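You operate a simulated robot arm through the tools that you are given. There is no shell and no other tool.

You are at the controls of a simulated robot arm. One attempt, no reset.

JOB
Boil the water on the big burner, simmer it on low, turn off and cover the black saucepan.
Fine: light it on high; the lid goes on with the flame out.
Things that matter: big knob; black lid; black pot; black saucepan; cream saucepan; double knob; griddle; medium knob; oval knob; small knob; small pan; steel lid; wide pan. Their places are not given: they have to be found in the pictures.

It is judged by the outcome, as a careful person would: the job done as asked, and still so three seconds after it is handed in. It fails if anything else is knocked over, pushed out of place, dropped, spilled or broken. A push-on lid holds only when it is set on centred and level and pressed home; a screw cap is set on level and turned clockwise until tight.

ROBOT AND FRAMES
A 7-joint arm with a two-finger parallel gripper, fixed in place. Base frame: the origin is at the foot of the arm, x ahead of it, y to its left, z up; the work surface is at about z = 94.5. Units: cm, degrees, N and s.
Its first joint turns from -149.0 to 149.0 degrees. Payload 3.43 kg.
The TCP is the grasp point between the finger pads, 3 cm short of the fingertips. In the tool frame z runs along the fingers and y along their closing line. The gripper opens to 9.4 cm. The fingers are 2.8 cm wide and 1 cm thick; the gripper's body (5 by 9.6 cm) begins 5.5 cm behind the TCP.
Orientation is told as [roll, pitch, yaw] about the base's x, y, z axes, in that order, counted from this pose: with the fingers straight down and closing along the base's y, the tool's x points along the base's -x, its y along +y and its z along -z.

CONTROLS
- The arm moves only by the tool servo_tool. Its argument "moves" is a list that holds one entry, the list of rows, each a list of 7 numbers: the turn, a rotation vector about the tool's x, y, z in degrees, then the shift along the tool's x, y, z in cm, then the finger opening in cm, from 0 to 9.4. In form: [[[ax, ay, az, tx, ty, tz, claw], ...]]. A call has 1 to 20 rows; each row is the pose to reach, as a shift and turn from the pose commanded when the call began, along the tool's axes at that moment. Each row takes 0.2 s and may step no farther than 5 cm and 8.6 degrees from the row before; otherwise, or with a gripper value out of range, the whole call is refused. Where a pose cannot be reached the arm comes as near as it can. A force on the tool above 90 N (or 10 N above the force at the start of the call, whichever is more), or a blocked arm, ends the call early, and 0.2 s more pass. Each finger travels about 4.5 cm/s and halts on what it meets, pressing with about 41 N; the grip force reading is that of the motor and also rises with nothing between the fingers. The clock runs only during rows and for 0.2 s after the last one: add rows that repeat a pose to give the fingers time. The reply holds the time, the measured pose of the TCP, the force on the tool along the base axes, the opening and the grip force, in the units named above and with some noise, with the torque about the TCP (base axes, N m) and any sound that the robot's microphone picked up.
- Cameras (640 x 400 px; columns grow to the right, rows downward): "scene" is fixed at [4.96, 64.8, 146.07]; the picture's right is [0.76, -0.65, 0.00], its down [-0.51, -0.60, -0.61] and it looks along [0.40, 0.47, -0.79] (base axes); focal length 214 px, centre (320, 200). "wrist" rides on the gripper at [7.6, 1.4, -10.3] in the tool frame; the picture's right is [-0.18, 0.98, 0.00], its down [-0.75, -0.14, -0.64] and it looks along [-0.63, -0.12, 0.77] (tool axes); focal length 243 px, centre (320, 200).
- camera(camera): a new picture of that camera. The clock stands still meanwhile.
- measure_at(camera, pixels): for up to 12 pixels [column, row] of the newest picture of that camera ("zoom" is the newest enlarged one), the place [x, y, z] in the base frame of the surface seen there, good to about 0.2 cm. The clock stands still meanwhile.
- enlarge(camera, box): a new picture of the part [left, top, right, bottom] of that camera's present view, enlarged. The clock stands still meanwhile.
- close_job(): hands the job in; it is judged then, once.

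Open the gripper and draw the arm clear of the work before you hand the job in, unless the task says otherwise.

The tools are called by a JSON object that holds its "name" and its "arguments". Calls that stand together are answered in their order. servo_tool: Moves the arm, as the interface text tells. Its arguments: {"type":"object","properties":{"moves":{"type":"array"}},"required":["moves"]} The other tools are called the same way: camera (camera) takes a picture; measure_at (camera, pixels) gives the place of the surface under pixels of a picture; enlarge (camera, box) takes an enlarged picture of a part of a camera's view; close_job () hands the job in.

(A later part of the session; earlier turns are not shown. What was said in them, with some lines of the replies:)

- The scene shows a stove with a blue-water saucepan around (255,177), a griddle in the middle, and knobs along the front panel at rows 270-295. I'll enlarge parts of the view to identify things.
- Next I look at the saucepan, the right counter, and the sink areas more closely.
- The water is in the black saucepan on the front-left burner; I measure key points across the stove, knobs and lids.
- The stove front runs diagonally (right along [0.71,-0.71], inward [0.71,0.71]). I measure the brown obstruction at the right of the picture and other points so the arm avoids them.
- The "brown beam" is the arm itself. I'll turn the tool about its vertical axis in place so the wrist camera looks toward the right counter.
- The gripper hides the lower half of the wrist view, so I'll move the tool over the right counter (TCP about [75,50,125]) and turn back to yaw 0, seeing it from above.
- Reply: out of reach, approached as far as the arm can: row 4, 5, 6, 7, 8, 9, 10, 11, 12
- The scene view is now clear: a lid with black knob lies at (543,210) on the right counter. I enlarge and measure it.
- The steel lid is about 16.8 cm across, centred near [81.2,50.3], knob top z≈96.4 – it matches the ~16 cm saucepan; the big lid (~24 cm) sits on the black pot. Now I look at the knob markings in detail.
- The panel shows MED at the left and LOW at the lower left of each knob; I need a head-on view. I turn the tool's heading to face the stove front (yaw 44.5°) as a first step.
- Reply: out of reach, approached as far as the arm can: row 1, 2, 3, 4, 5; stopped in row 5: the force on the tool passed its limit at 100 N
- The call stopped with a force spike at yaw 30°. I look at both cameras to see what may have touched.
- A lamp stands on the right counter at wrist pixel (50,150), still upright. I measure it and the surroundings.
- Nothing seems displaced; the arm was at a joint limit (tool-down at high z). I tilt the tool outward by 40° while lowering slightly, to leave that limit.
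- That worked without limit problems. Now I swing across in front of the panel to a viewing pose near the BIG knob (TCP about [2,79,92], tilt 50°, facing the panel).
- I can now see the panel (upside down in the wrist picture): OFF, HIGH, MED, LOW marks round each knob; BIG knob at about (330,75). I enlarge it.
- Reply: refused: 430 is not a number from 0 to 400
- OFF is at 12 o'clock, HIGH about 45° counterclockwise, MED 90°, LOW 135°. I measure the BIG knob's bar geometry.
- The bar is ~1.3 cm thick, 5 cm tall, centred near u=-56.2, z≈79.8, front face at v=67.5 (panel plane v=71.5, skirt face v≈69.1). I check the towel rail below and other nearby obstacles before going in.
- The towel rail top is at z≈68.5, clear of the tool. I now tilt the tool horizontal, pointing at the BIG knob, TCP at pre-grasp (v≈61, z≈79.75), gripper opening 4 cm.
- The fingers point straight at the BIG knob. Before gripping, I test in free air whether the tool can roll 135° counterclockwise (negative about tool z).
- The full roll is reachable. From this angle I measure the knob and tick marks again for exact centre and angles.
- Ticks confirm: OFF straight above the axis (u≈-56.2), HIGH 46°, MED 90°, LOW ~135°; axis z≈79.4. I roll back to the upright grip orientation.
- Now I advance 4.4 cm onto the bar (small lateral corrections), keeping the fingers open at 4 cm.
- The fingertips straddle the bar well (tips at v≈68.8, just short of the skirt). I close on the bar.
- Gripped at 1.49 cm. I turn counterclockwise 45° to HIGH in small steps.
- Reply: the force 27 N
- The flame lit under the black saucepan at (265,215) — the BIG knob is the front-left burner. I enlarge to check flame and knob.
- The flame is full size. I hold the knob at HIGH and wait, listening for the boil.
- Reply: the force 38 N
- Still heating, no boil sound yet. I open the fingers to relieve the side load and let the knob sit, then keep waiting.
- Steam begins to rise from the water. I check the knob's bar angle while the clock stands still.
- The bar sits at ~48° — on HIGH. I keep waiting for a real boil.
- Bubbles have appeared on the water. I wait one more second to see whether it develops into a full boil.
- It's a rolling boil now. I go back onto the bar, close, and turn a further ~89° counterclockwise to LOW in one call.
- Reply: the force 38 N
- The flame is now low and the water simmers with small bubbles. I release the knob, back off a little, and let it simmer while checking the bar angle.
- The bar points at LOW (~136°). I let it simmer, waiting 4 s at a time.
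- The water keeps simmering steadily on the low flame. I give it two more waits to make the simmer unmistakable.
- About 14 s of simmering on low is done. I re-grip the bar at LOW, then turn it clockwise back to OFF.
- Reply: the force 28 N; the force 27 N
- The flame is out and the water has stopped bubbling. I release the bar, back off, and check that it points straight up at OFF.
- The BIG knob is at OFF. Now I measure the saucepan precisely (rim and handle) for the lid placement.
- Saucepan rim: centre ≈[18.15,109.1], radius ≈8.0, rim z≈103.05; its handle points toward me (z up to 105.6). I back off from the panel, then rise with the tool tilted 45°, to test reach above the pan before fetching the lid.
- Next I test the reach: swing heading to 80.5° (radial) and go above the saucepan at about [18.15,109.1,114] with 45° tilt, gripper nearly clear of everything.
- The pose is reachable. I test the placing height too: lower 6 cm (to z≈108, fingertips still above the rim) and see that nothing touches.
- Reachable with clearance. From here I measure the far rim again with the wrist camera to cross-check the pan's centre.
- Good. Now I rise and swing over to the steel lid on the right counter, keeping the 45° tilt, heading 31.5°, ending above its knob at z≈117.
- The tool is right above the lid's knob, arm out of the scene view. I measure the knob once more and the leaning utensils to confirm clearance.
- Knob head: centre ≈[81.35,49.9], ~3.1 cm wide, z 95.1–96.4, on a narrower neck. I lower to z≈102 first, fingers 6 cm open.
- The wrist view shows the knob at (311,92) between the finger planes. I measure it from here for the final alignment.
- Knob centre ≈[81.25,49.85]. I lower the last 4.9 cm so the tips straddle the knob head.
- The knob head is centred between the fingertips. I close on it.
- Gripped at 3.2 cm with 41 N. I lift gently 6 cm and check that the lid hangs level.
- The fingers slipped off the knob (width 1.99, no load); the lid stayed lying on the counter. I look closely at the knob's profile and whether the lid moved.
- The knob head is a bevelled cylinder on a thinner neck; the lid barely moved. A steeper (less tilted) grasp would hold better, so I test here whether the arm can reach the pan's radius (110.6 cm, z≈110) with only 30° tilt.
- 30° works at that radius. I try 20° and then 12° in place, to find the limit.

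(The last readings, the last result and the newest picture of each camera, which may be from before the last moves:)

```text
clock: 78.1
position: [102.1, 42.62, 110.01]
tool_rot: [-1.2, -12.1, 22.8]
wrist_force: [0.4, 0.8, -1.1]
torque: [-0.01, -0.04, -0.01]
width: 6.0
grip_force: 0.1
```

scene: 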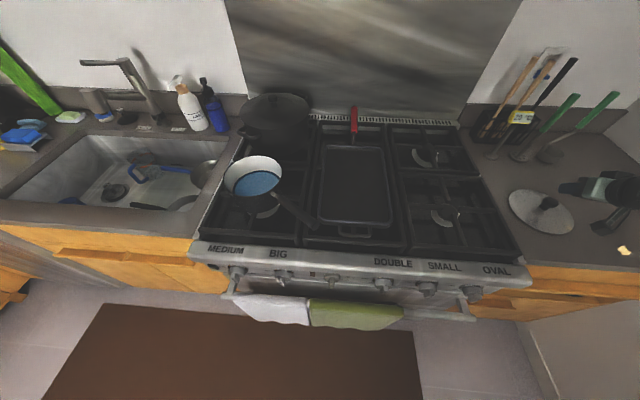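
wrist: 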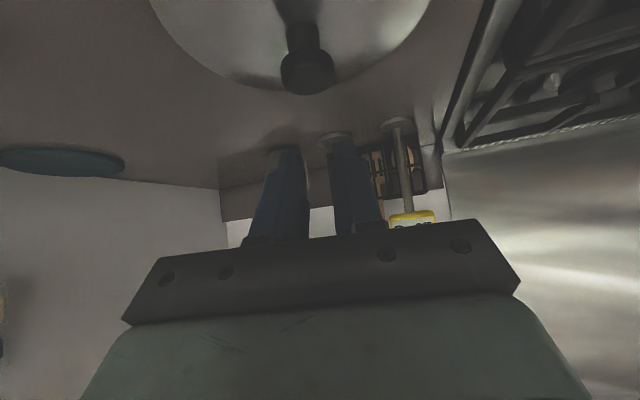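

Even 12° works. I try fully vertical (0°) here.

{"name": "servo_tool", "arguments": {"moves": [[[0, 6, 0, 0, 0, 0, 6], [0, 12, 0, 0, 0, 0, 6], [0, 12, 0, 0, 0, 0, 6]]]}}

{"name": "camera", "arguments": {"camera": "scene"}}

{"name": "camera", "arguments": {"camera": "wrist"}}

```text
clock: 78.9
position: [102.07, 42.68, 110.08]
tool_rot: [-1.3, -0.1, 22.4]
wrist_force: [-0.1, -0.7, 0.3]
torque: [0.03, 0.02, 0.0]
width: 6.01
grip_force: 0.1
```

```text
taken
```

scene: 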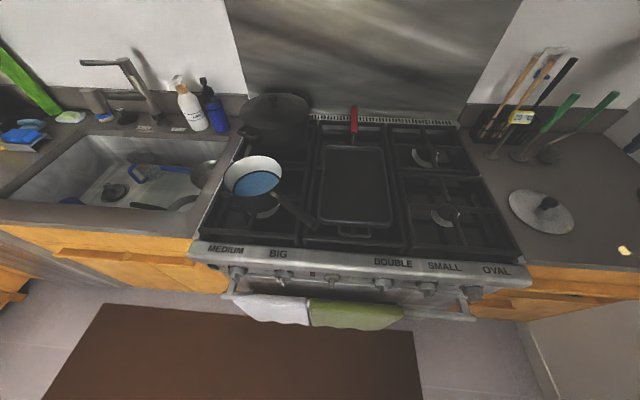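

```text
taken
```

wrist: 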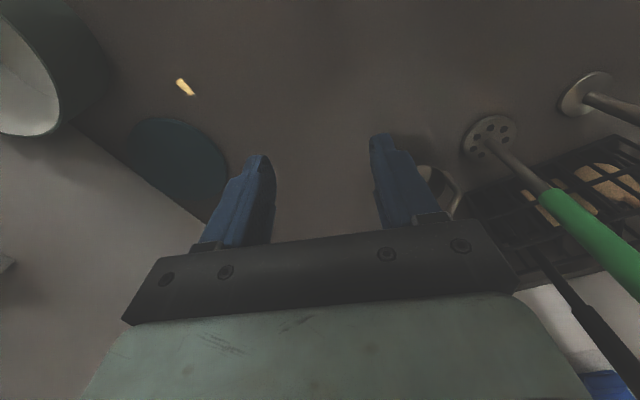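

Vertical works at the pan's radius and height, so I'll grasp the lid straight down instead. I return above the lid, tool vertical, heading 31.5°, z≈110.

{"name": "servo_tool", "arguments": {"moves": [[[-0.26, 0, -1.8, 3.26, 2.93, -0.07, 6], [-0.52, 0, -3.6, 6.53, 5.86, -0.13, 6], [-0.78, 0, -5.5, 9.79, 8.78, -0.2, 6], [-1.04, 0, -7.3, 13.06, 11.71, -0.26, 6], [-1.3, 0, -9.1, 16.32, 14.64, -0.33, 6], [-1.3, 0, -9.1, 16.32, 14.64, -0.33, 6]]]}}

{"name": "camera", "arguments": {"camera": "wrist"}}

```text
clock: 80.3
position: [81.43, 49.65, 109.93]
tool_rot: [0.1, -0.1, 31.6]
wrist_force: [-0.5, 0.4, -0.5]
torque: [0.04, 0.02, 0.01]
width: 6.02
grip_force: 0.0
```

```text
taken
```

wrist: 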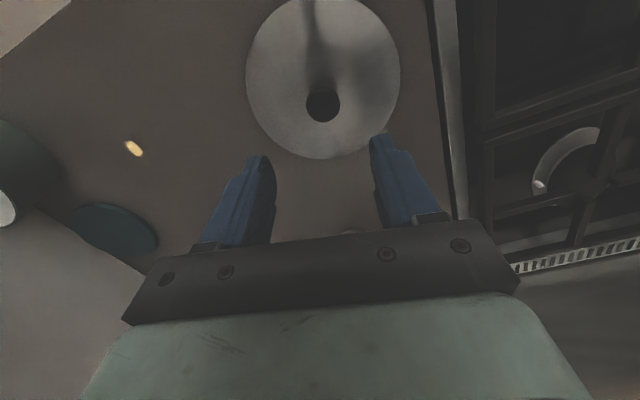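

The tool is vertical above the lid with the knob at (323,105). I measure the knob's top and lid rim to centre precisely.

{"name": "enlarge", "arguments": {"camera": "wrist", "box": [240, 10, 410, 165]}}

{"name": "measure_at", "arguments": {"camera": "wrist", "pixels": [[323, 105], [310, 105], [336, 105], [323, 118], [323, 93], [247, 70], [400, 65], [260, 120], [388, 118], [323, 158], [280, 15], [365, 10]]}}

```text
2.58 times, centred on (325, 88) of wrist
```

zoom: 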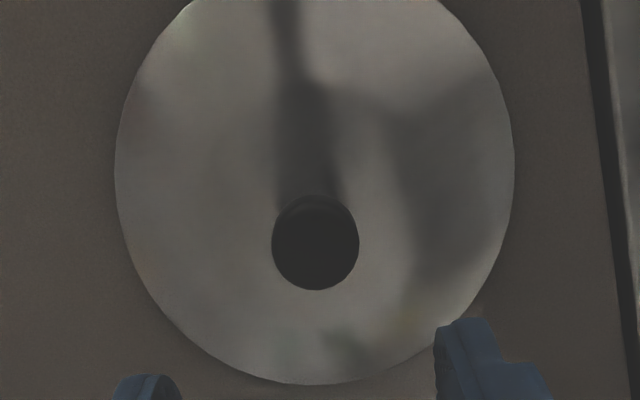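

```text
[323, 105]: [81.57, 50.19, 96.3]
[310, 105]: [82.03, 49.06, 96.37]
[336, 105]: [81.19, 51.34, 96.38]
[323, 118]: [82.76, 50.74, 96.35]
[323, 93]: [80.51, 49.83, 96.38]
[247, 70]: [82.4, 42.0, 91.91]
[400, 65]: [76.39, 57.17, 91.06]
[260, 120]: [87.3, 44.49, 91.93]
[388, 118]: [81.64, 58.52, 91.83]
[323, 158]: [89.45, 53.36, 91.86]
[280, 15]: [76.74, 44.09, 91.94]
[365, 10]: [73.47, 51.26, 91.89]
```

Knob centre is [81.6,50.2]. I shift 0.6 cm to centre over it and lower to z≈100.

{"name": "servo_tool", "arguments": {"moves": [[[0, 0, 0, -0.2, 0.2, 3, 6], [0, 0, 0, -0.43, 0.38, 6, 6], [0, 0, 0, -0.43, 0.38, 9, 6], [0, 0, 0, -0.43, 0.38, 9.9, 6], [0, 0, 0, -0.43, 0.38, 9.9, 6]]]}}

{"name": "camera", "arguments": {"camera": "wrist"}}

{"name": "enlarge", "arguments": {"camera": "scene", "box": [490, 150, 610, 240]}}

```text
clock: 81.5
position: [81.37, 50.38, 100.19]
tool_rot: [0.1, -0.1, 31.6]
wrist_force: [0.5, 0.2, 0.1]
torque: [-0.03, -0.02, 0.01]
width: 6.0
grip_force: 0.1
```

```text
taken
```

wrist: 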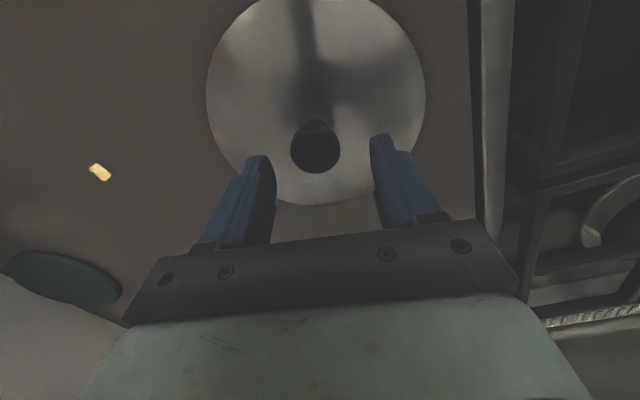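

```text
4.44 times, centred on (550, 195) of scene
```

zoom: 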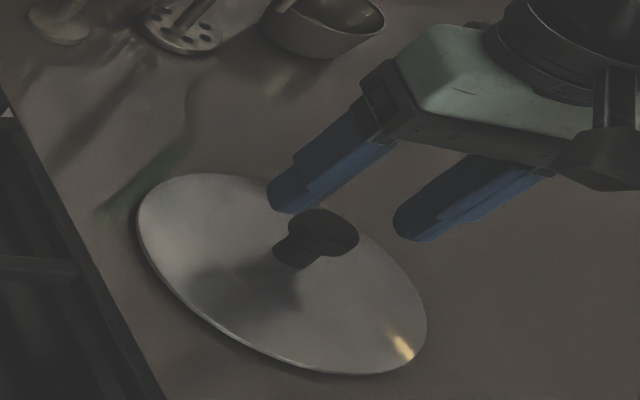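

I measure the knob once more from here to refine.

{"name": "measure_at", "arguments": {"camera": "wrist", "pixels": [[316, 153], [293, 150], [338, 150], [316, 170], [316, 138], [262, 157], [381, 137]]}}

```text
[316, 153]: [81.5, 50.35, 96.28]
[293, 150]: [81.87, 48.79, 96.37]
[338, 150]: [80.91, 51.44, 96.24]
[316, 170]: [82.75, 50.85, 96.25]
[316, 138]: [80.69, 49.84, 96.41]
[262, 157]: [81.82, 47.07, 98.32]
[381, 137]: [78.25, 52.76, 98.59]
```

I lower to z≈96.5 (tips just above the lid plate) and then close on the knob.

{"name": "servo_tool", "arguments": {"moves": [[[0, 0, 0, 0, -0.1, 1.3, 6], [0, 0, 0, 0, -0.12, 2.6, 6], [0, 0, 0, 0, -0.12, 3.65, 6], [0, 0, 0, 0, -0.12, 3.65, 6], [0, 0, 0, 0, -0.12, 3.65, 4.8], [0, 0, 0, 0, -0.12, 3.65, 3.6], [0, 0, 0, 0, -0.12, 3.65, 2.6], [0, 0, 0, 0, -0.12, 3.65, 1.5], [0, 0, 0, 0, -0.12, 3.65, 1.5]]]}}

{"name": "camera", "arguments": {"camera": "wrist"}}

{"name": "enlarge", "arguments": {"camera": "scene", "box": [490, 150, 610, 240]}}

```text
clock: 83.5
position: [81.63, 50.27, 96.46]
tool_rot: [0.1, -0.1, 31.6]
wrist_force: [-0.1, -0.4, -1.1]
torque: [-0.08, -0.15, 0.0]
width: 3.22
grip_force: 41.3
```

```text
taken
```

wrist: 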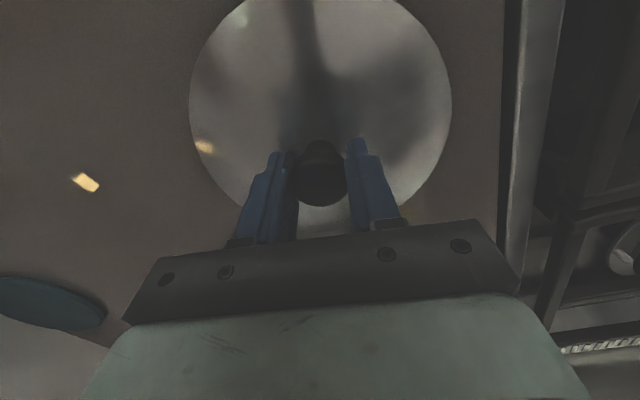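

```text
4.44 times, centred on (550, 195) of scene
```

zoom: 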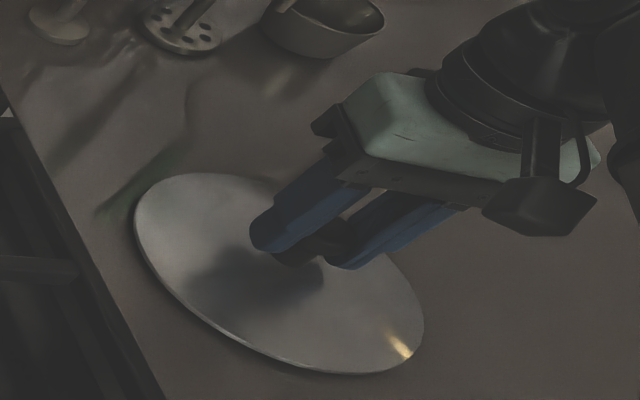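

Gripped deep on the knob head (3.22 cm). I lift slowly 2 cm and check the width.

{"name": "servo_tool", "arguments": {"moves": [[[0, 0, 0, 0, 0, -0.2, 0], [0, 0, 0, 0, 0, -0.5, 0], [0, 0, 0, 0, 0, -0.8, 0], [0, 0, 0, 0, 0, -1.2, 0], [0, 0, 0, 0, 0, -1.6, 0], [0, 0, 0, 0, 0, -2, 0], [0, 0, 0, 0, 0, -2, 0]]]}}

{"name": "camera", "arguments": {"camera": "wrist"}}

{"name": "enlarge", "arguments": {"camera": "scene", "box": [490, 150, 610, 240]}}

```text
clock: 85.1
position: [81.75, 50.4, 98.38]
tool_rot: [0.2, -0.1, 31.6]
wrist_force: [0.8, 0.1, -2.6]
torque: [-0.02, 0.01, 0.01]
width: 3.23
grip_force: 41.0
```

```text
taken
```

wrist: 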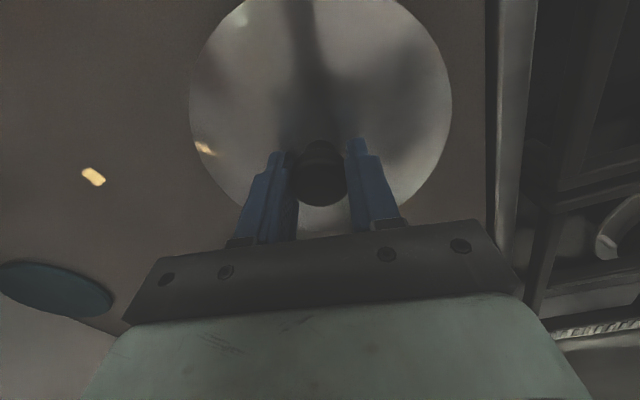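

```text
4.44 times, centred on (550, 195) of scene
```

zoom: 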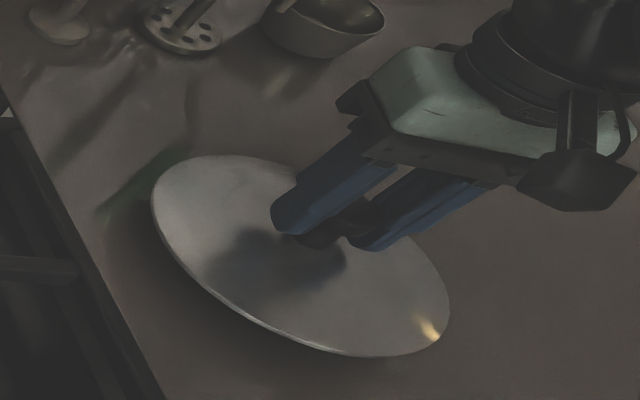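

The lid is lifted (2.6 N load, width 3.23). I check its levelness and where its rim is relative to the TCP.

{"name": "measure_at", "arguments": {"camera": "wrist", "pixels": [[191, 100], [196, 60], [215, 30], [450, 100], [445, 65], [425, 32], [230, 180], [418, 180], [246, 3], [395, 5], [300, 60], [350, 100]]}}

{"name": "measure_at", "arguments": {"camera": "zoom", "pixels": [[153, 205], [170, 170], [230, 157], [448, 320], [430, 348], [380, 354], [300, 335], [220, 285], [170, 245], [420, 260]]}}

```text
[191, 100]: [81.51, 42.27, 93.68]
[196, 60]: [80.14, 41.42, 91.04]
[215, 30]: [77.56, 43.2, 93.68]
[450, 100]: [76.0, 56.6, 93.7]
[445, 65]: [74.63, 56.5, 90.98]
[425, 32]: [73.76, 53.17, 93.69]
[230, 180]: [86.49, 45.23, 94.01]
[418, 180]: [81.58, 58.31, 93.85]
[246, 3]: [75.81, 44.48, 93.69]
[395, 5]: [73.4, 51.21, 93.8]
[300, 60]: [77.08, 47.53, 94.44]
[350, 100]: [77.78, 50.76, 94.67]
```

```text
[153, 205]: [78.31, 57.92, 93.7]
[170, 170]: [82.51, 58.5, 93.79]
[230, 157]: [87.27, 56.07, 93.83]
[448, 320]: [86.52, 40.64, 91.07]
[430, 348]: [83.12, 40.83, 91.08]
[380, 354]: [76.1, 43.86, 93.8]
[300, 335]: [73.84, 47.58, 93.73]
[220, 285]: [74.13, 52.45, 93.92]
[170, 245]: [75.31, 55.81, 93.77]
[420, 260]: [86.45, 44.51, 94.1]
```

The lid hangs level (rim z≈93.7–93.9 all round) and is centred under the TCP. I raise it to z≈112.

{"name": "servo_tool", "arguments": {"moves": [[[0, 0, 0, 0, 0, -2, 0], [0, 0, 0, 0, 0, -5, 0], [0, 0, 0, 0, 0, -8.5, 0], [0, 0, 0, 0, 0, -11.5, 0], [0, 0, 0, 0, 0, -13.6, 0], [0, 0, 0, 0, 0, -13.6, 0]]]}}

```text
clock: 86.5
position: [81.73, 50.41, 111.99]
tool_rot: [0.1, -0.1, 31.5]
wrist_force: [0.0, 0.5, -2.8]
torque: [-0.02, -0.02, -0.01]
width: 3.25
grip_force: 41.0
```

The lid is held firmly at z=112. I carry it along an arc over the stove to above the saucepan.

{"name": "servo_tool", "arguments": {"moves": [[[0, 0, -2.45, -0.64, 4.13, 0, 0], [0, 0, -4.9, -1.11, 8.31, 0, 0], [0, 0, -7.35, -1.39, 12.54, 0, 0], [0, 0, -9.8, -1.49, 16.81, 0, 0], [0, 0, -12.25, -1.4, 21.11, 0, 0], [0, 0, -14.7, -1.12, 25.43, 0, 0], [0, 0, -17.15, -0.64, 29.77, 0, 0], [0, 0, -19.6, 0.02, 34.11, 0, 0], [0, 0, -22.05, 0.89, 38.45, 0, 0], [0, 0, -24.5, 1.95, 42.77, 0, 0], [0, 0, -26.95, 3.21, 47.08, 0, 0], [0, 0, -29.4, 4.66, 51.35, 0, 0], [0, 0, -31.85, 6.31, 55.59, 0, 0], [0, 0, -34.3, 8.16, 59.78, 0, 0], [0, 0, -36.75, 10.21, 63.91, 0, 0], [0, 0, -39.2, 12.44, 67.97, 0, 0], [0, 0, -41.65, 14.87, 71.96, 0, 0], [0, 0, -44.1, 17.49, 75.87, 0, 0], [0, 0, -46.55, 20.3, 79.68, 0, 0], [0, 0, -49, 23.28, 83.39, 0, 0]]]}}

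{"name": "camera", "arguments": {"camera": "wrist"}}

{"name": "camera", "arguments": {"camera": "scene"}}

```text
clock: 90.7
position: [18.23, 109.07, 112.09]
tool_rot: [-0.1, -0.1, 80.6]
wrist_force: [1.3, 0.3, -2.2]
torque: [0.03, 0.02, 0.03]
width: 3.26
grip_force: 41.2
```

```text
taken
```

wrist: 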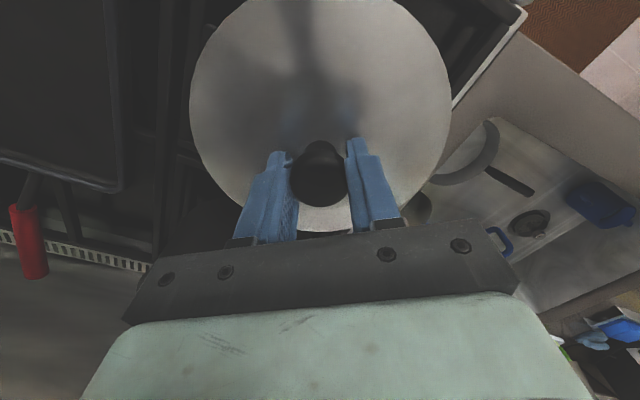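

```text
taken
```

scene: 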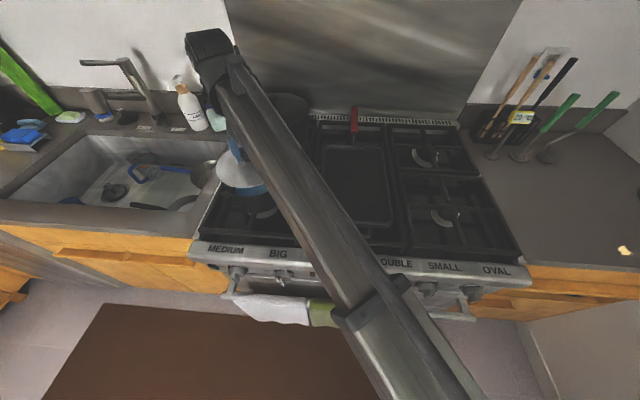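

The lid is above the pan. I lower to z≈109.3 (lid bottom ~0.7 cm above the rim) and inspect the alignment.

{"name": "servo_tool", "arguments": {"moves": [[[0, 0, 0, 0, 0, 0.8, 0], [0, 0, 0, 0, 0, 1.6, 0], [0, 0, 0, 0, 0, 2.4, 0], [0, 0, 0, 0, 0, 2.8, 0], [0, 0, 0, 0, 0, 2.8, 0]]]}}

{"name": "enlarge", "arguments": {"camera": "scene", "box": [205, 140, 305, 220]}}

{"name": "camera", "arguments": {"camera": "wrist"}}

```text
clock: 91.9
position: [18.18, 109.17, 109.4]
tool_rot: [0.0, -0.1, 80.5]
wrist_force: [-0.1, -0.3, -2.9]
torque: [-0.05, 0.02, 0.01]
width: 3.23
grip_force: 41.2
```

```text
5.00 times, centred on (255, 180) of scene
```

zoom: 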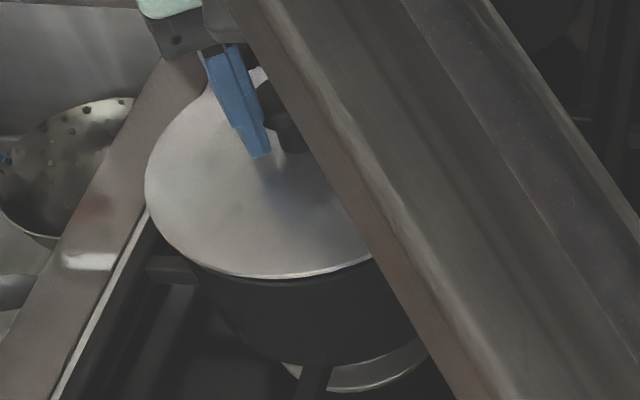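

```text
taken
```

wrist: 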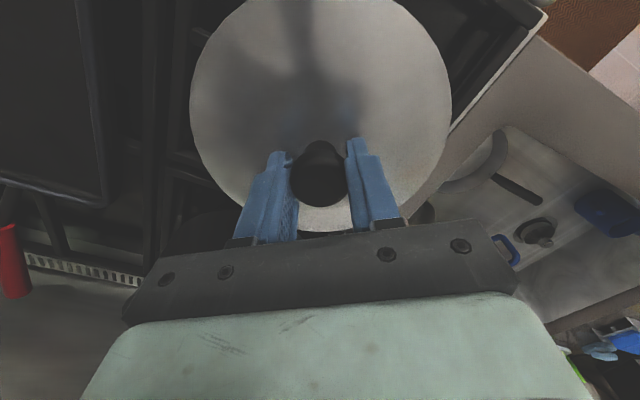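

The lid sits just above the pan. I measure its visible rim points to compare its centre with the pan's centre.

{"name": "enlarge", "arguments": {"camera": "scene", "box": [205, 140, 305, 220]}}

{"name": "measure_at", "arguments": {"camera": "zoom", "pixels": [[147, 180], [150, 150], [165, 125], [190, 100], [160, 225], [190, 256], [230, 272], [290, 276], [340, 268], [155, 205], [210, 290], [260, 300]]}}

{"name": "measure_at", "arguments": {"camera": "wrist", "pixels": [[191, 100], [194, 130], [215, 30], [450, 100], [447, 130], [425, 32], [230, 180], [418, 180], [246, 3], [395, 5], [205, 50], [440, 60]]}}

```text
5.00 times, centred on (255, 180) of scene
```

zoom: 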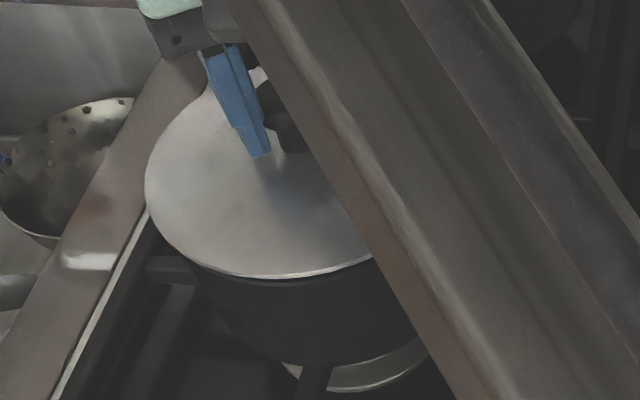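

```text
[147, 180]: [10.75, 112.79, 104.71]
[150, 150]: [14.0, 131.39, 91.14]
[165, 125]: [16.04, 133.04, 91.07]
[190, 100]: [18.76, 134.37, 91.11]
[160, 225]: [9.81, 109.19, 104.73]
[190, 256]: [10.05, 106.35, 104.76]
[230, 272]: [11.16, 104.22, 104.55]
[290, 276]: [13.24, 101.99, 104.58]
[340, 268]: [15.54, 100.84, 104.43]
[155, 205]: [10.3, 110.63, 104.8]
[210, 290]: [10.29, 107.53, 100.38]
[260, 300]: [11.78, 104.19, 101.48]
```

```text
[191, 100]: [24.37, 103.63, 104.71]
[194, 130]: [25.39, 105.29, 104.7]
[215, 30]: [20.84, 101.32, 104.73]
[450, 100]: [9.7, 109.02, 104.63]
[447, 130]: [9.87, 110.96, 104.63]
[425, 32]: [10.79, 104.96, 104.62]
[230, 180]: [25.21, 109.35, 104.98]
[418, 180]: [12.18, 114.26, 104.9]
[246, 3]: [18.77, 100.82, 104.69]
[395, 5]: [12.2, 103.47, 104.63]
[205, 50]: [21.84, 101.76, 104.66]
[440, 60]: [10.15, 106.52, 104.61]
```

Lid rim centre ≈[18.05,109.05] against pan ≈[18.15,109.1]; I nudge 0.1 cm and lower slowly 1.0 cm, watching the force.

{"name": "servo_tool", "arguments": {"moves": [[[0, 0, 0, -0.1, -0.03, 0.2, 0], [0, 0, 0, -0.1, -0.03, 0.4, 0], [0, 0, 0, -0.1, -0.03, 0.6, 0], [0, 0, 0, -0.1, -0.03, 0.8, 0], [0, 0, 0, -0.1, -0.03, 1, 0], [0, 0, 0, -0.1, -0.03, 1, 0]]]}}

{"name": "enlarge", "arguments": {"camera": "scene", "box": [205, 140, 305, 220]}}

```text
clock: 93.3
position: [18.02, 109.26, 108.38]
tool_rot: [0.0, -0.1, 80.6]
wrist_force: [-0.8, -0.2, -2.8]
torque: [0.01, 0.02, -0.02]
width: 3.24
grip_force: 41.1
```

```text
5.00 times, centred on (255, 180) of scene
```

zoom: 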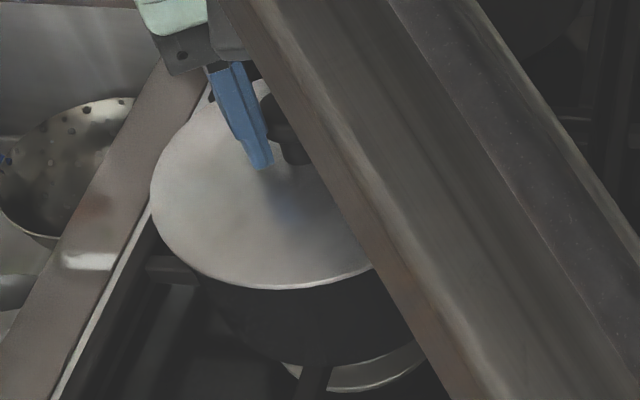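

No contact yet. I continue lowering in 0.1 cm steps.

{"name": "servo_tool", "arguments": {"moves": [[[0, 0, 0, 0, 0, 0.1, 0], [0, 0, 0, 0, 0, 0.2, 0], [0, 0, 0, 0, 0, 0.3, 0], [0, 0, 0, 0, 0, 0.4, 0], [0, 0, 0, 0, 0, 0.4, 0]]]}}

{"name": "enlarge", "arguments": {"camera": "scene", "box": [205, 140, 305, 220]}}

{"name": "measure_at", "arguments": {"camera": "zoom", "pixels": [[155, 200], [165, 235], [195, 268], [230, 284], [290, 288], [340, 280], [250, 292], [250, 300], [300, 296]]}}

```text
clock: 94.5
position: [18.19, 109.34, 108.02]
tool_rot: [0.0, -0.2, 80.6]
wrist_force: [3.4, 4.1, 15.0]
torque: [-0.64, 0.32, 0.08]
width: 3.25
grip_force: 40.9
```

```text
5.00 times, centred on (255, 180) of scene
```

zoom: 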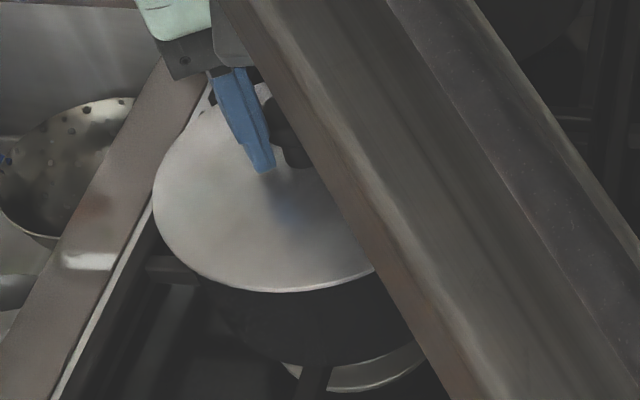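

```text
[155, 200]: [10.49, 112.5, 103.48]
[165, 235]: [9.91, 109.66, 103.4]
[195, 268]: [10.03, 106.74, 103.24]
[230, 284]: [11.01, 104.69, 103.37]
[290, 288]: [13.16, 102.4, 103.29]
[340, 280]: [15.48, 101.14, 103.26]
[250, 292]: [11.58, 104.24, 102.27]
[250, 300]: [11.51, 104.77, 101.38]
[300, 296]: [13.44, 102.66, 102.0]
```

Contact at z≈108.0 with 15 N and a small side force toward +x,+y; the lid edge is at z≈103.35, i.e. about on the rim. I nudge 0.1 cm that way and press down a little more.

{"name": "servo_tool", "arguments": {"moves": [[[0, 0, 0, -0.06, -0.03, 0, 0], [0, 0, 0, -0.11, -0.05, 0, 0], [0, 0, 0, -0.11, -0.05, 0.08, 0], [0, 0, 0, -0.11, -0.05, 0.15, 0], [0, 0, 0, -0.11, -0.05, 0.15, 0]]]}}

{"name": "enlarge", "arguments": {"camera": "scene", "box": [205, 140, 305, 220]}}

{"name": "camera", "arguments": {"camera": "wrist"}}

```text
clock: 95.7
position: [18.21, 109.29, 108.02]
tool_rot: [0.1, -0.1, 80.6]
wrist_force: [-1.4, -0.5, 33.9]
torque: [-0.5, 0.15, -0.04]
width: 3.27
grip_force: 40.8
```

```text
5.00 times, centred on (255, 180) of scene
```

zoom: 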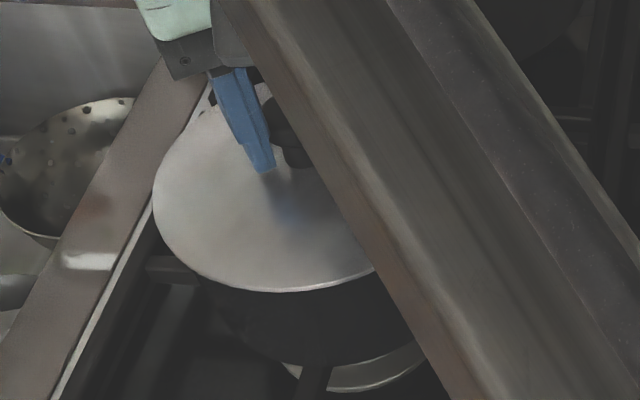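

```text
taken
```

wrist: 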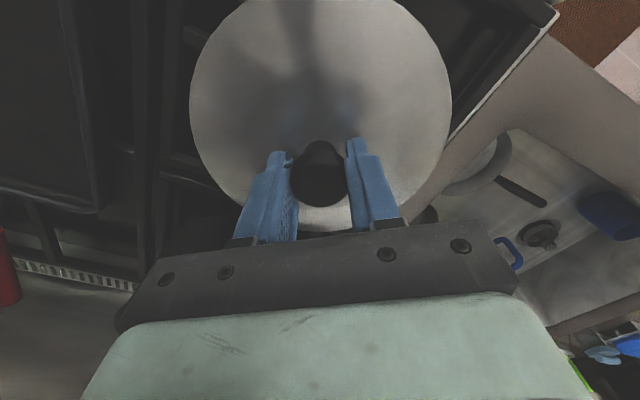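

Now 34 N straight down with almost no side force and no further travel: the lid is seated on the rim. I check levelness before releasing.

{"name": "measure_at", "arguments": {"camera": "wrist", "pixels": [[191, 100], [194, 130], [215, 30], [449, 100], [446, 130], [425, 32], [230, 178], [416, 178], [246, 3], [395, 5], [330, 205], [300, 205]]}}

```text
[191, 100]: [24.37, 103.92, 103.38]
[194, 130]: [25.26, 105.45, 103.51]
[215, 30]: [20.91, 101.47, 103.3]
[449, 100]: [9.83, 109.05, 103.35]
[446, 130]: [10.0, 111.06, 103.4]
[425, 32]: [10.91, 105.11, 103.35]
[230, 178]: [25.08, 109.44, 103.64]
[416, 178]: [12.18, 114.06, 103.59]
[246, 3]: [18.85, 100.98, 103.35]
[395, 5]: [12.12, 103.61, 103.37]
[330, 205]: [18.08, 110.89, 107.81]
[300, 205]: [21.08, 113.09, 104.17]
```

The lid is level (rim z 103.3–103.5 all round) and seated. I ease off the pressure, open the fingers, then rise straight up.

{"name": "servo_tool", "arguments": {"moves": [[[0, 0, 0, 0, 0, -0.08, 0], [0, 0, 0, 0, 0, -0.12, 2.5], [0, 0, 0, 0, 0, -0.12, 4], [0, 0, 0, 0, 0, -0.12, 5.5], [0, 0, 0, 0, 0, -0.12, 6.5], [0, 0, 0, 0, 0, -0.12, 6.5]]]}}

{"name": "camera", "arguments": {"camera": "wrist"}}

```text
clock: 97.1
position: [18.26, 109.32, 107.98]
tool_rot: [0.0, -0.2, 80.6]
wrist_force: [0.3, 0.2, 1.1]
torque: [0.02, 0.04, -0.02]
width: 6.49
grip_force: 0.0
```

```text
taken
```

wrist: 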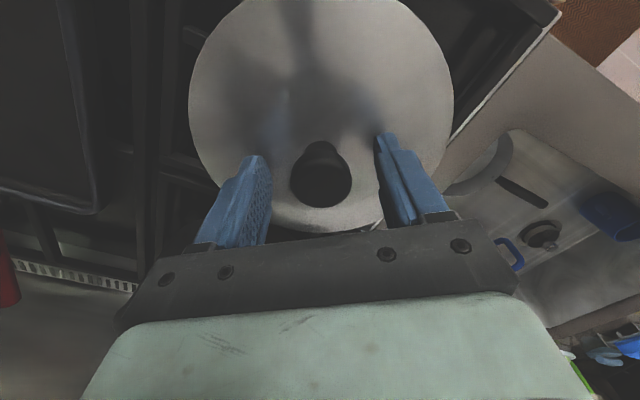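

The fingers are clear of the knob. I rise 7 cm straight up.

{"name": "servo_tool", "arguments": {"moves": [[[0, 0, 0, 0, 0, -1.5, 6.5], [0, 0, 0, 0, 0, -4, 6.5], [0, 0, 0, 0, 0, -7, 6.5], [0, 0, 0, 0, 0, -7, 6.5]]]}}

{"name": "camera", "arguments": {"camera": "wrist"}}

{"name": "enlarge", "arguments": {"camera": "scene", "box": [205, 140, 305, 220]}}

```text
clock: 98.1
position: [18.33, 109.46, 114.92]
tool_rot: [0.0, -0.1, 80.6]
wrist_force: [-1.6, -0.1, 0.6]
torque: [-0.01, -0.01, 0.02]
width: 6.5
grip_force: 0.1
```

```text
taken
```

wrist: 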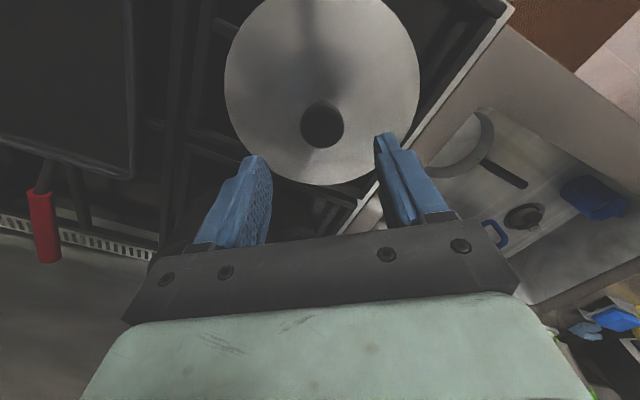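

```text
5.00 times, centred on (255, 180) of scene
```

zoom: 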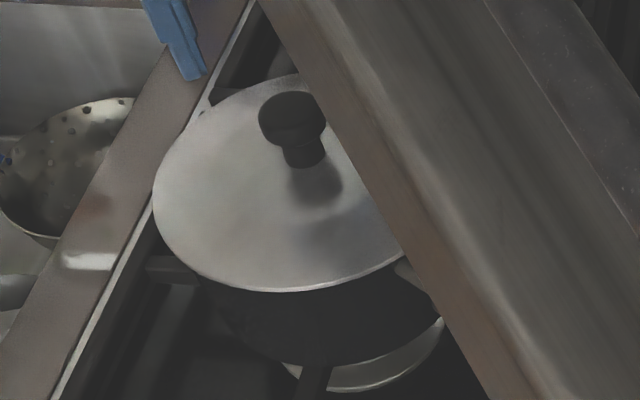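

The lid sits neatly on the pan. I swing the arm away to the right on an arc at z≈115 to clear the view and check everything.

{"name": "servo_tool", "arguments": {"moves": [[[0, 0, 2.4, 0.6, -4.62, 0, 6.5], [0, 0, 4.8, 1.39, -9.2, 0, 6.5], [0, 0, 7.2, 2.36, -13.71, 0, 6.5], [0, 0, 9.6, 3.52, -18.16, 0, 6.5], [0, 0, 12, 4.87, -22.54, 0, 6.5], [0, 0, 14.4, 6.39, -26.83, 0, 6.5], [0, 0, 16.8, 8.08, -31.04, 0, 6.5], [0, 0, 19.2, 9.95, -35.16, 0, 6.5], [0, 0, 21.6, 11.97, -39.17, 0, 6.5], [0, 0, 24, 14.16, -43.07, 0, 6.5], [0, 0, 26.4, 16.49, -46.87, 0, 6.5], [0, 0, 28.8, 18.98, -50.54, 0, 6.5], [0, 0, 31.2, 21.6, -54.08, 0, 6.5], [0, 0, 33.6, 24.36, -57.5, 0, 6.5], [0, 0, 36, 27.25, -60.78, 0, 6.5]]]}}

{"name": "camera", "arguments": {"camera": "scene"}}

{"name": "enlarge", "arguments": {"camera": "scene", "box": [205, 140, 305, 220]}}

{"name": "enlarge", "arguments": {"camera": "scene", "box": [210, 235, 370, 315]}}

```text
clock: 101.3
position: [73.9, 72.43, 114.89]
tool_rot: [-0.1, -0.1, 44.6]
wrist_force: [-1.0, 0.3, -0.6]
torque: [0.0, 0.0, -0.02]
width: 6.49
grip_force: 0.1
```

```text
taken
```

scene: 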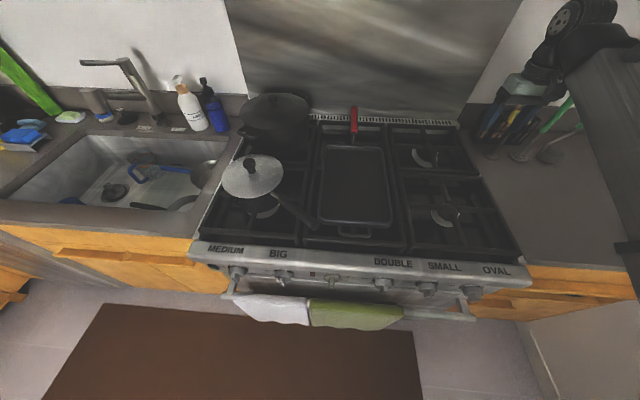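

```text
5.00 times, centred on (255, 180) of scene
```

zoom: 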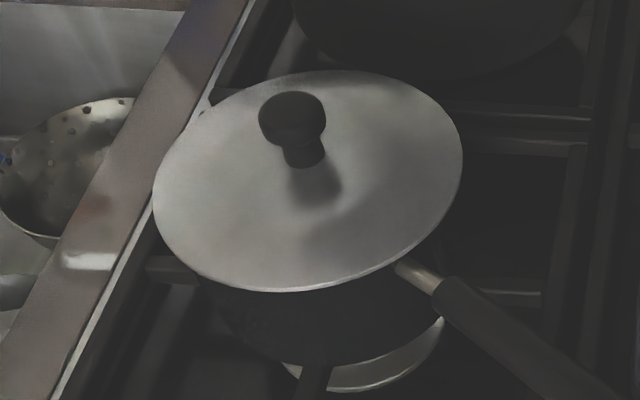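

```text
4.00 times, centred on (290, 275) of scene
```

zoom: 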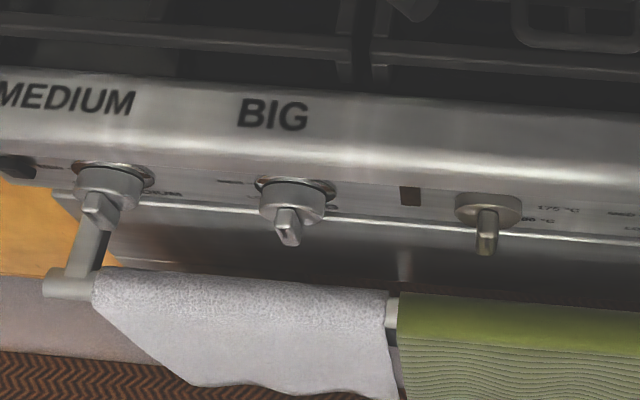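

Flame out, BIG knob at OFF, lid on the pan, nothing else disturbed. I make a final check of the lid's centring and level with measurements round its rim.

{"name": "enlarge", "arguments": {"camera": "scene", "box": [205, 140, 305, 220]}}

{"name": "measure_at", "arguments": {"camera": "zoom", "pixels": [[156, 195], [175, 145], [220, 103], [280, 78], [350, 73], [420, 95], [455, 140], [458, 175], [420, 240], [350, 277], [270, 289], [195, 266]]}}

{"name": "measure_at", "arguments": {"camera": "scene", "pixels": [[290, 203], [300, 210], [310, 218], [316, 224], [275, 97], [355, 110], [255, 163], [237, 270]]}}

```text
5.00 times, centred on (255, 180) of scene
```

zoom: 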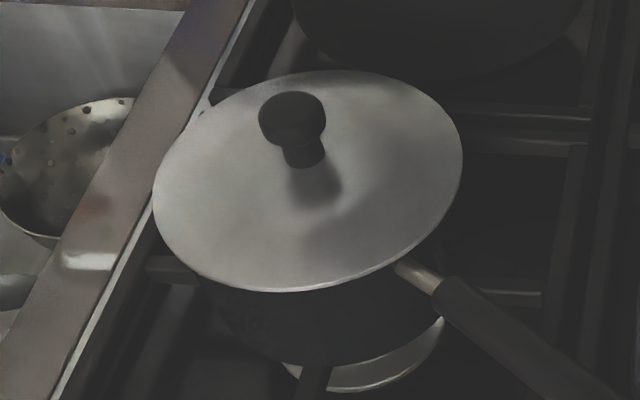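

```text
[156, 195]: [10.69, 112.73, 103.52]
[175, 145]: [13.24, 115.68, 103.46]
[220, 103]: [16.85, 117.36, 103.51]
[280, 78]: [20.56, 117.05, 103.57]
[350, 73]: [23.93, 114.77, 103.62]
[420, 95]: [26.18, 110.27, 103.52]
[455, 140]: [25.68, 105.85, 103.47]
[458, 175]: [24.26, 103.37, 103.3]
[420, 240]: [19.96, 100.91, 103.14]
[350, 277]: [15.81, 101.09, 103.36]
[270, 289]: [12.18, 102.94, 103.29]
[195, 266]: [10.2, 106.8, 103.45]
```

```text
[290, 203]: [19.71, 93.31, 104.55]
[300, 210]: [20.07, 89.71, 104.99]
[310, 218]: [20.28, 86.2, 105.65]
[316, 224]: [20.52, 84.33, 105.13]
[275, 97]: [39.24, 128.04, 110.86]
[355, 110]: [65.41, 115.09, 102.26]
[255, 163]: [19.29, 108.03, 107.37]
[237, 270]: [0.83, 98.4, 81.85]
```

Lid centre ≈[18.2,109.1] vs pan [18.15,109.1], rim level within noise, pan handle and pot unmoved. I open the gripper fully and draw back a little, away from the utensils.

{"name": "servo_tool", "arguments": {"moves": [[[0, 0, 0, 1.5, 0, -0.5, 7.5], [0, 0, 0, 3, 0, -1, 9.4], [0, 0, 0, 3, 0, -1, 9.4], [0, 0, 0, 3, 0, -1, 9.4]]]}}

{"name": "camera", "arguments": {"camera": "scene"}}

```text
clock: 102.3
position: [71.73, 70.4, 115.85]
tool_rot: [0.0, -0.1, 44.6]
wrist_force: [-0.5, -0.1, 0.9]
torque: [0.01, -0.01, 0.03]
width: 9.4
grip_force: 0.0
```

```text
taken
```

scene: 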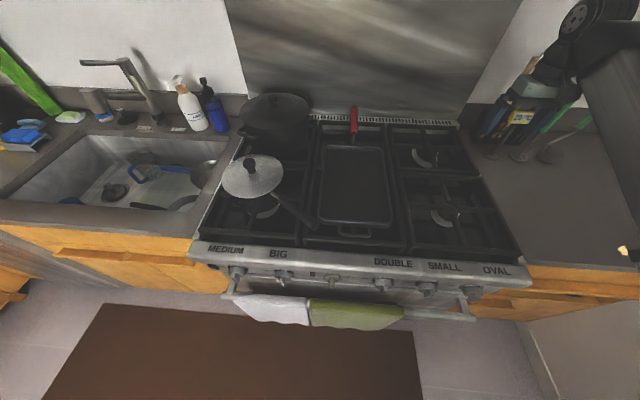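

The scene shows the flame out, the BIG knob at OFF, the black saucepan covered by the level lid at (254,175), everything else in its place, the gripper open and the arm clear. I hand the job in.

{"name": "close_job", "arguments": {}}

```text
The job is handed in.
```

The job is done and handed in. The water boiled on the big burner, simmered on low and was turned off, and the black saucepan is covered.

- **Boil:** I lit the big burner on HIGH and kept it there until the water reached a rolling boil.
- **Simmer:** I turned it down to LOW and let it simmer steadily for about 15 seconds.
- **Off:** I turned the big knob back to OFF; the flame went out and the bubbling stopped before the lid went on.
- **Cover:** The steel lid, the one that matches this pan, is on it centred and level. I pressed it down with about 34 N.

My first grip on the lid slipped off its knob. The lid never left the counter and shifted only a few millimetres; a straight-down grip then held it.

The final view shows nothing else knocked over or moved. The gripper is open and the arm is clear of the pan.
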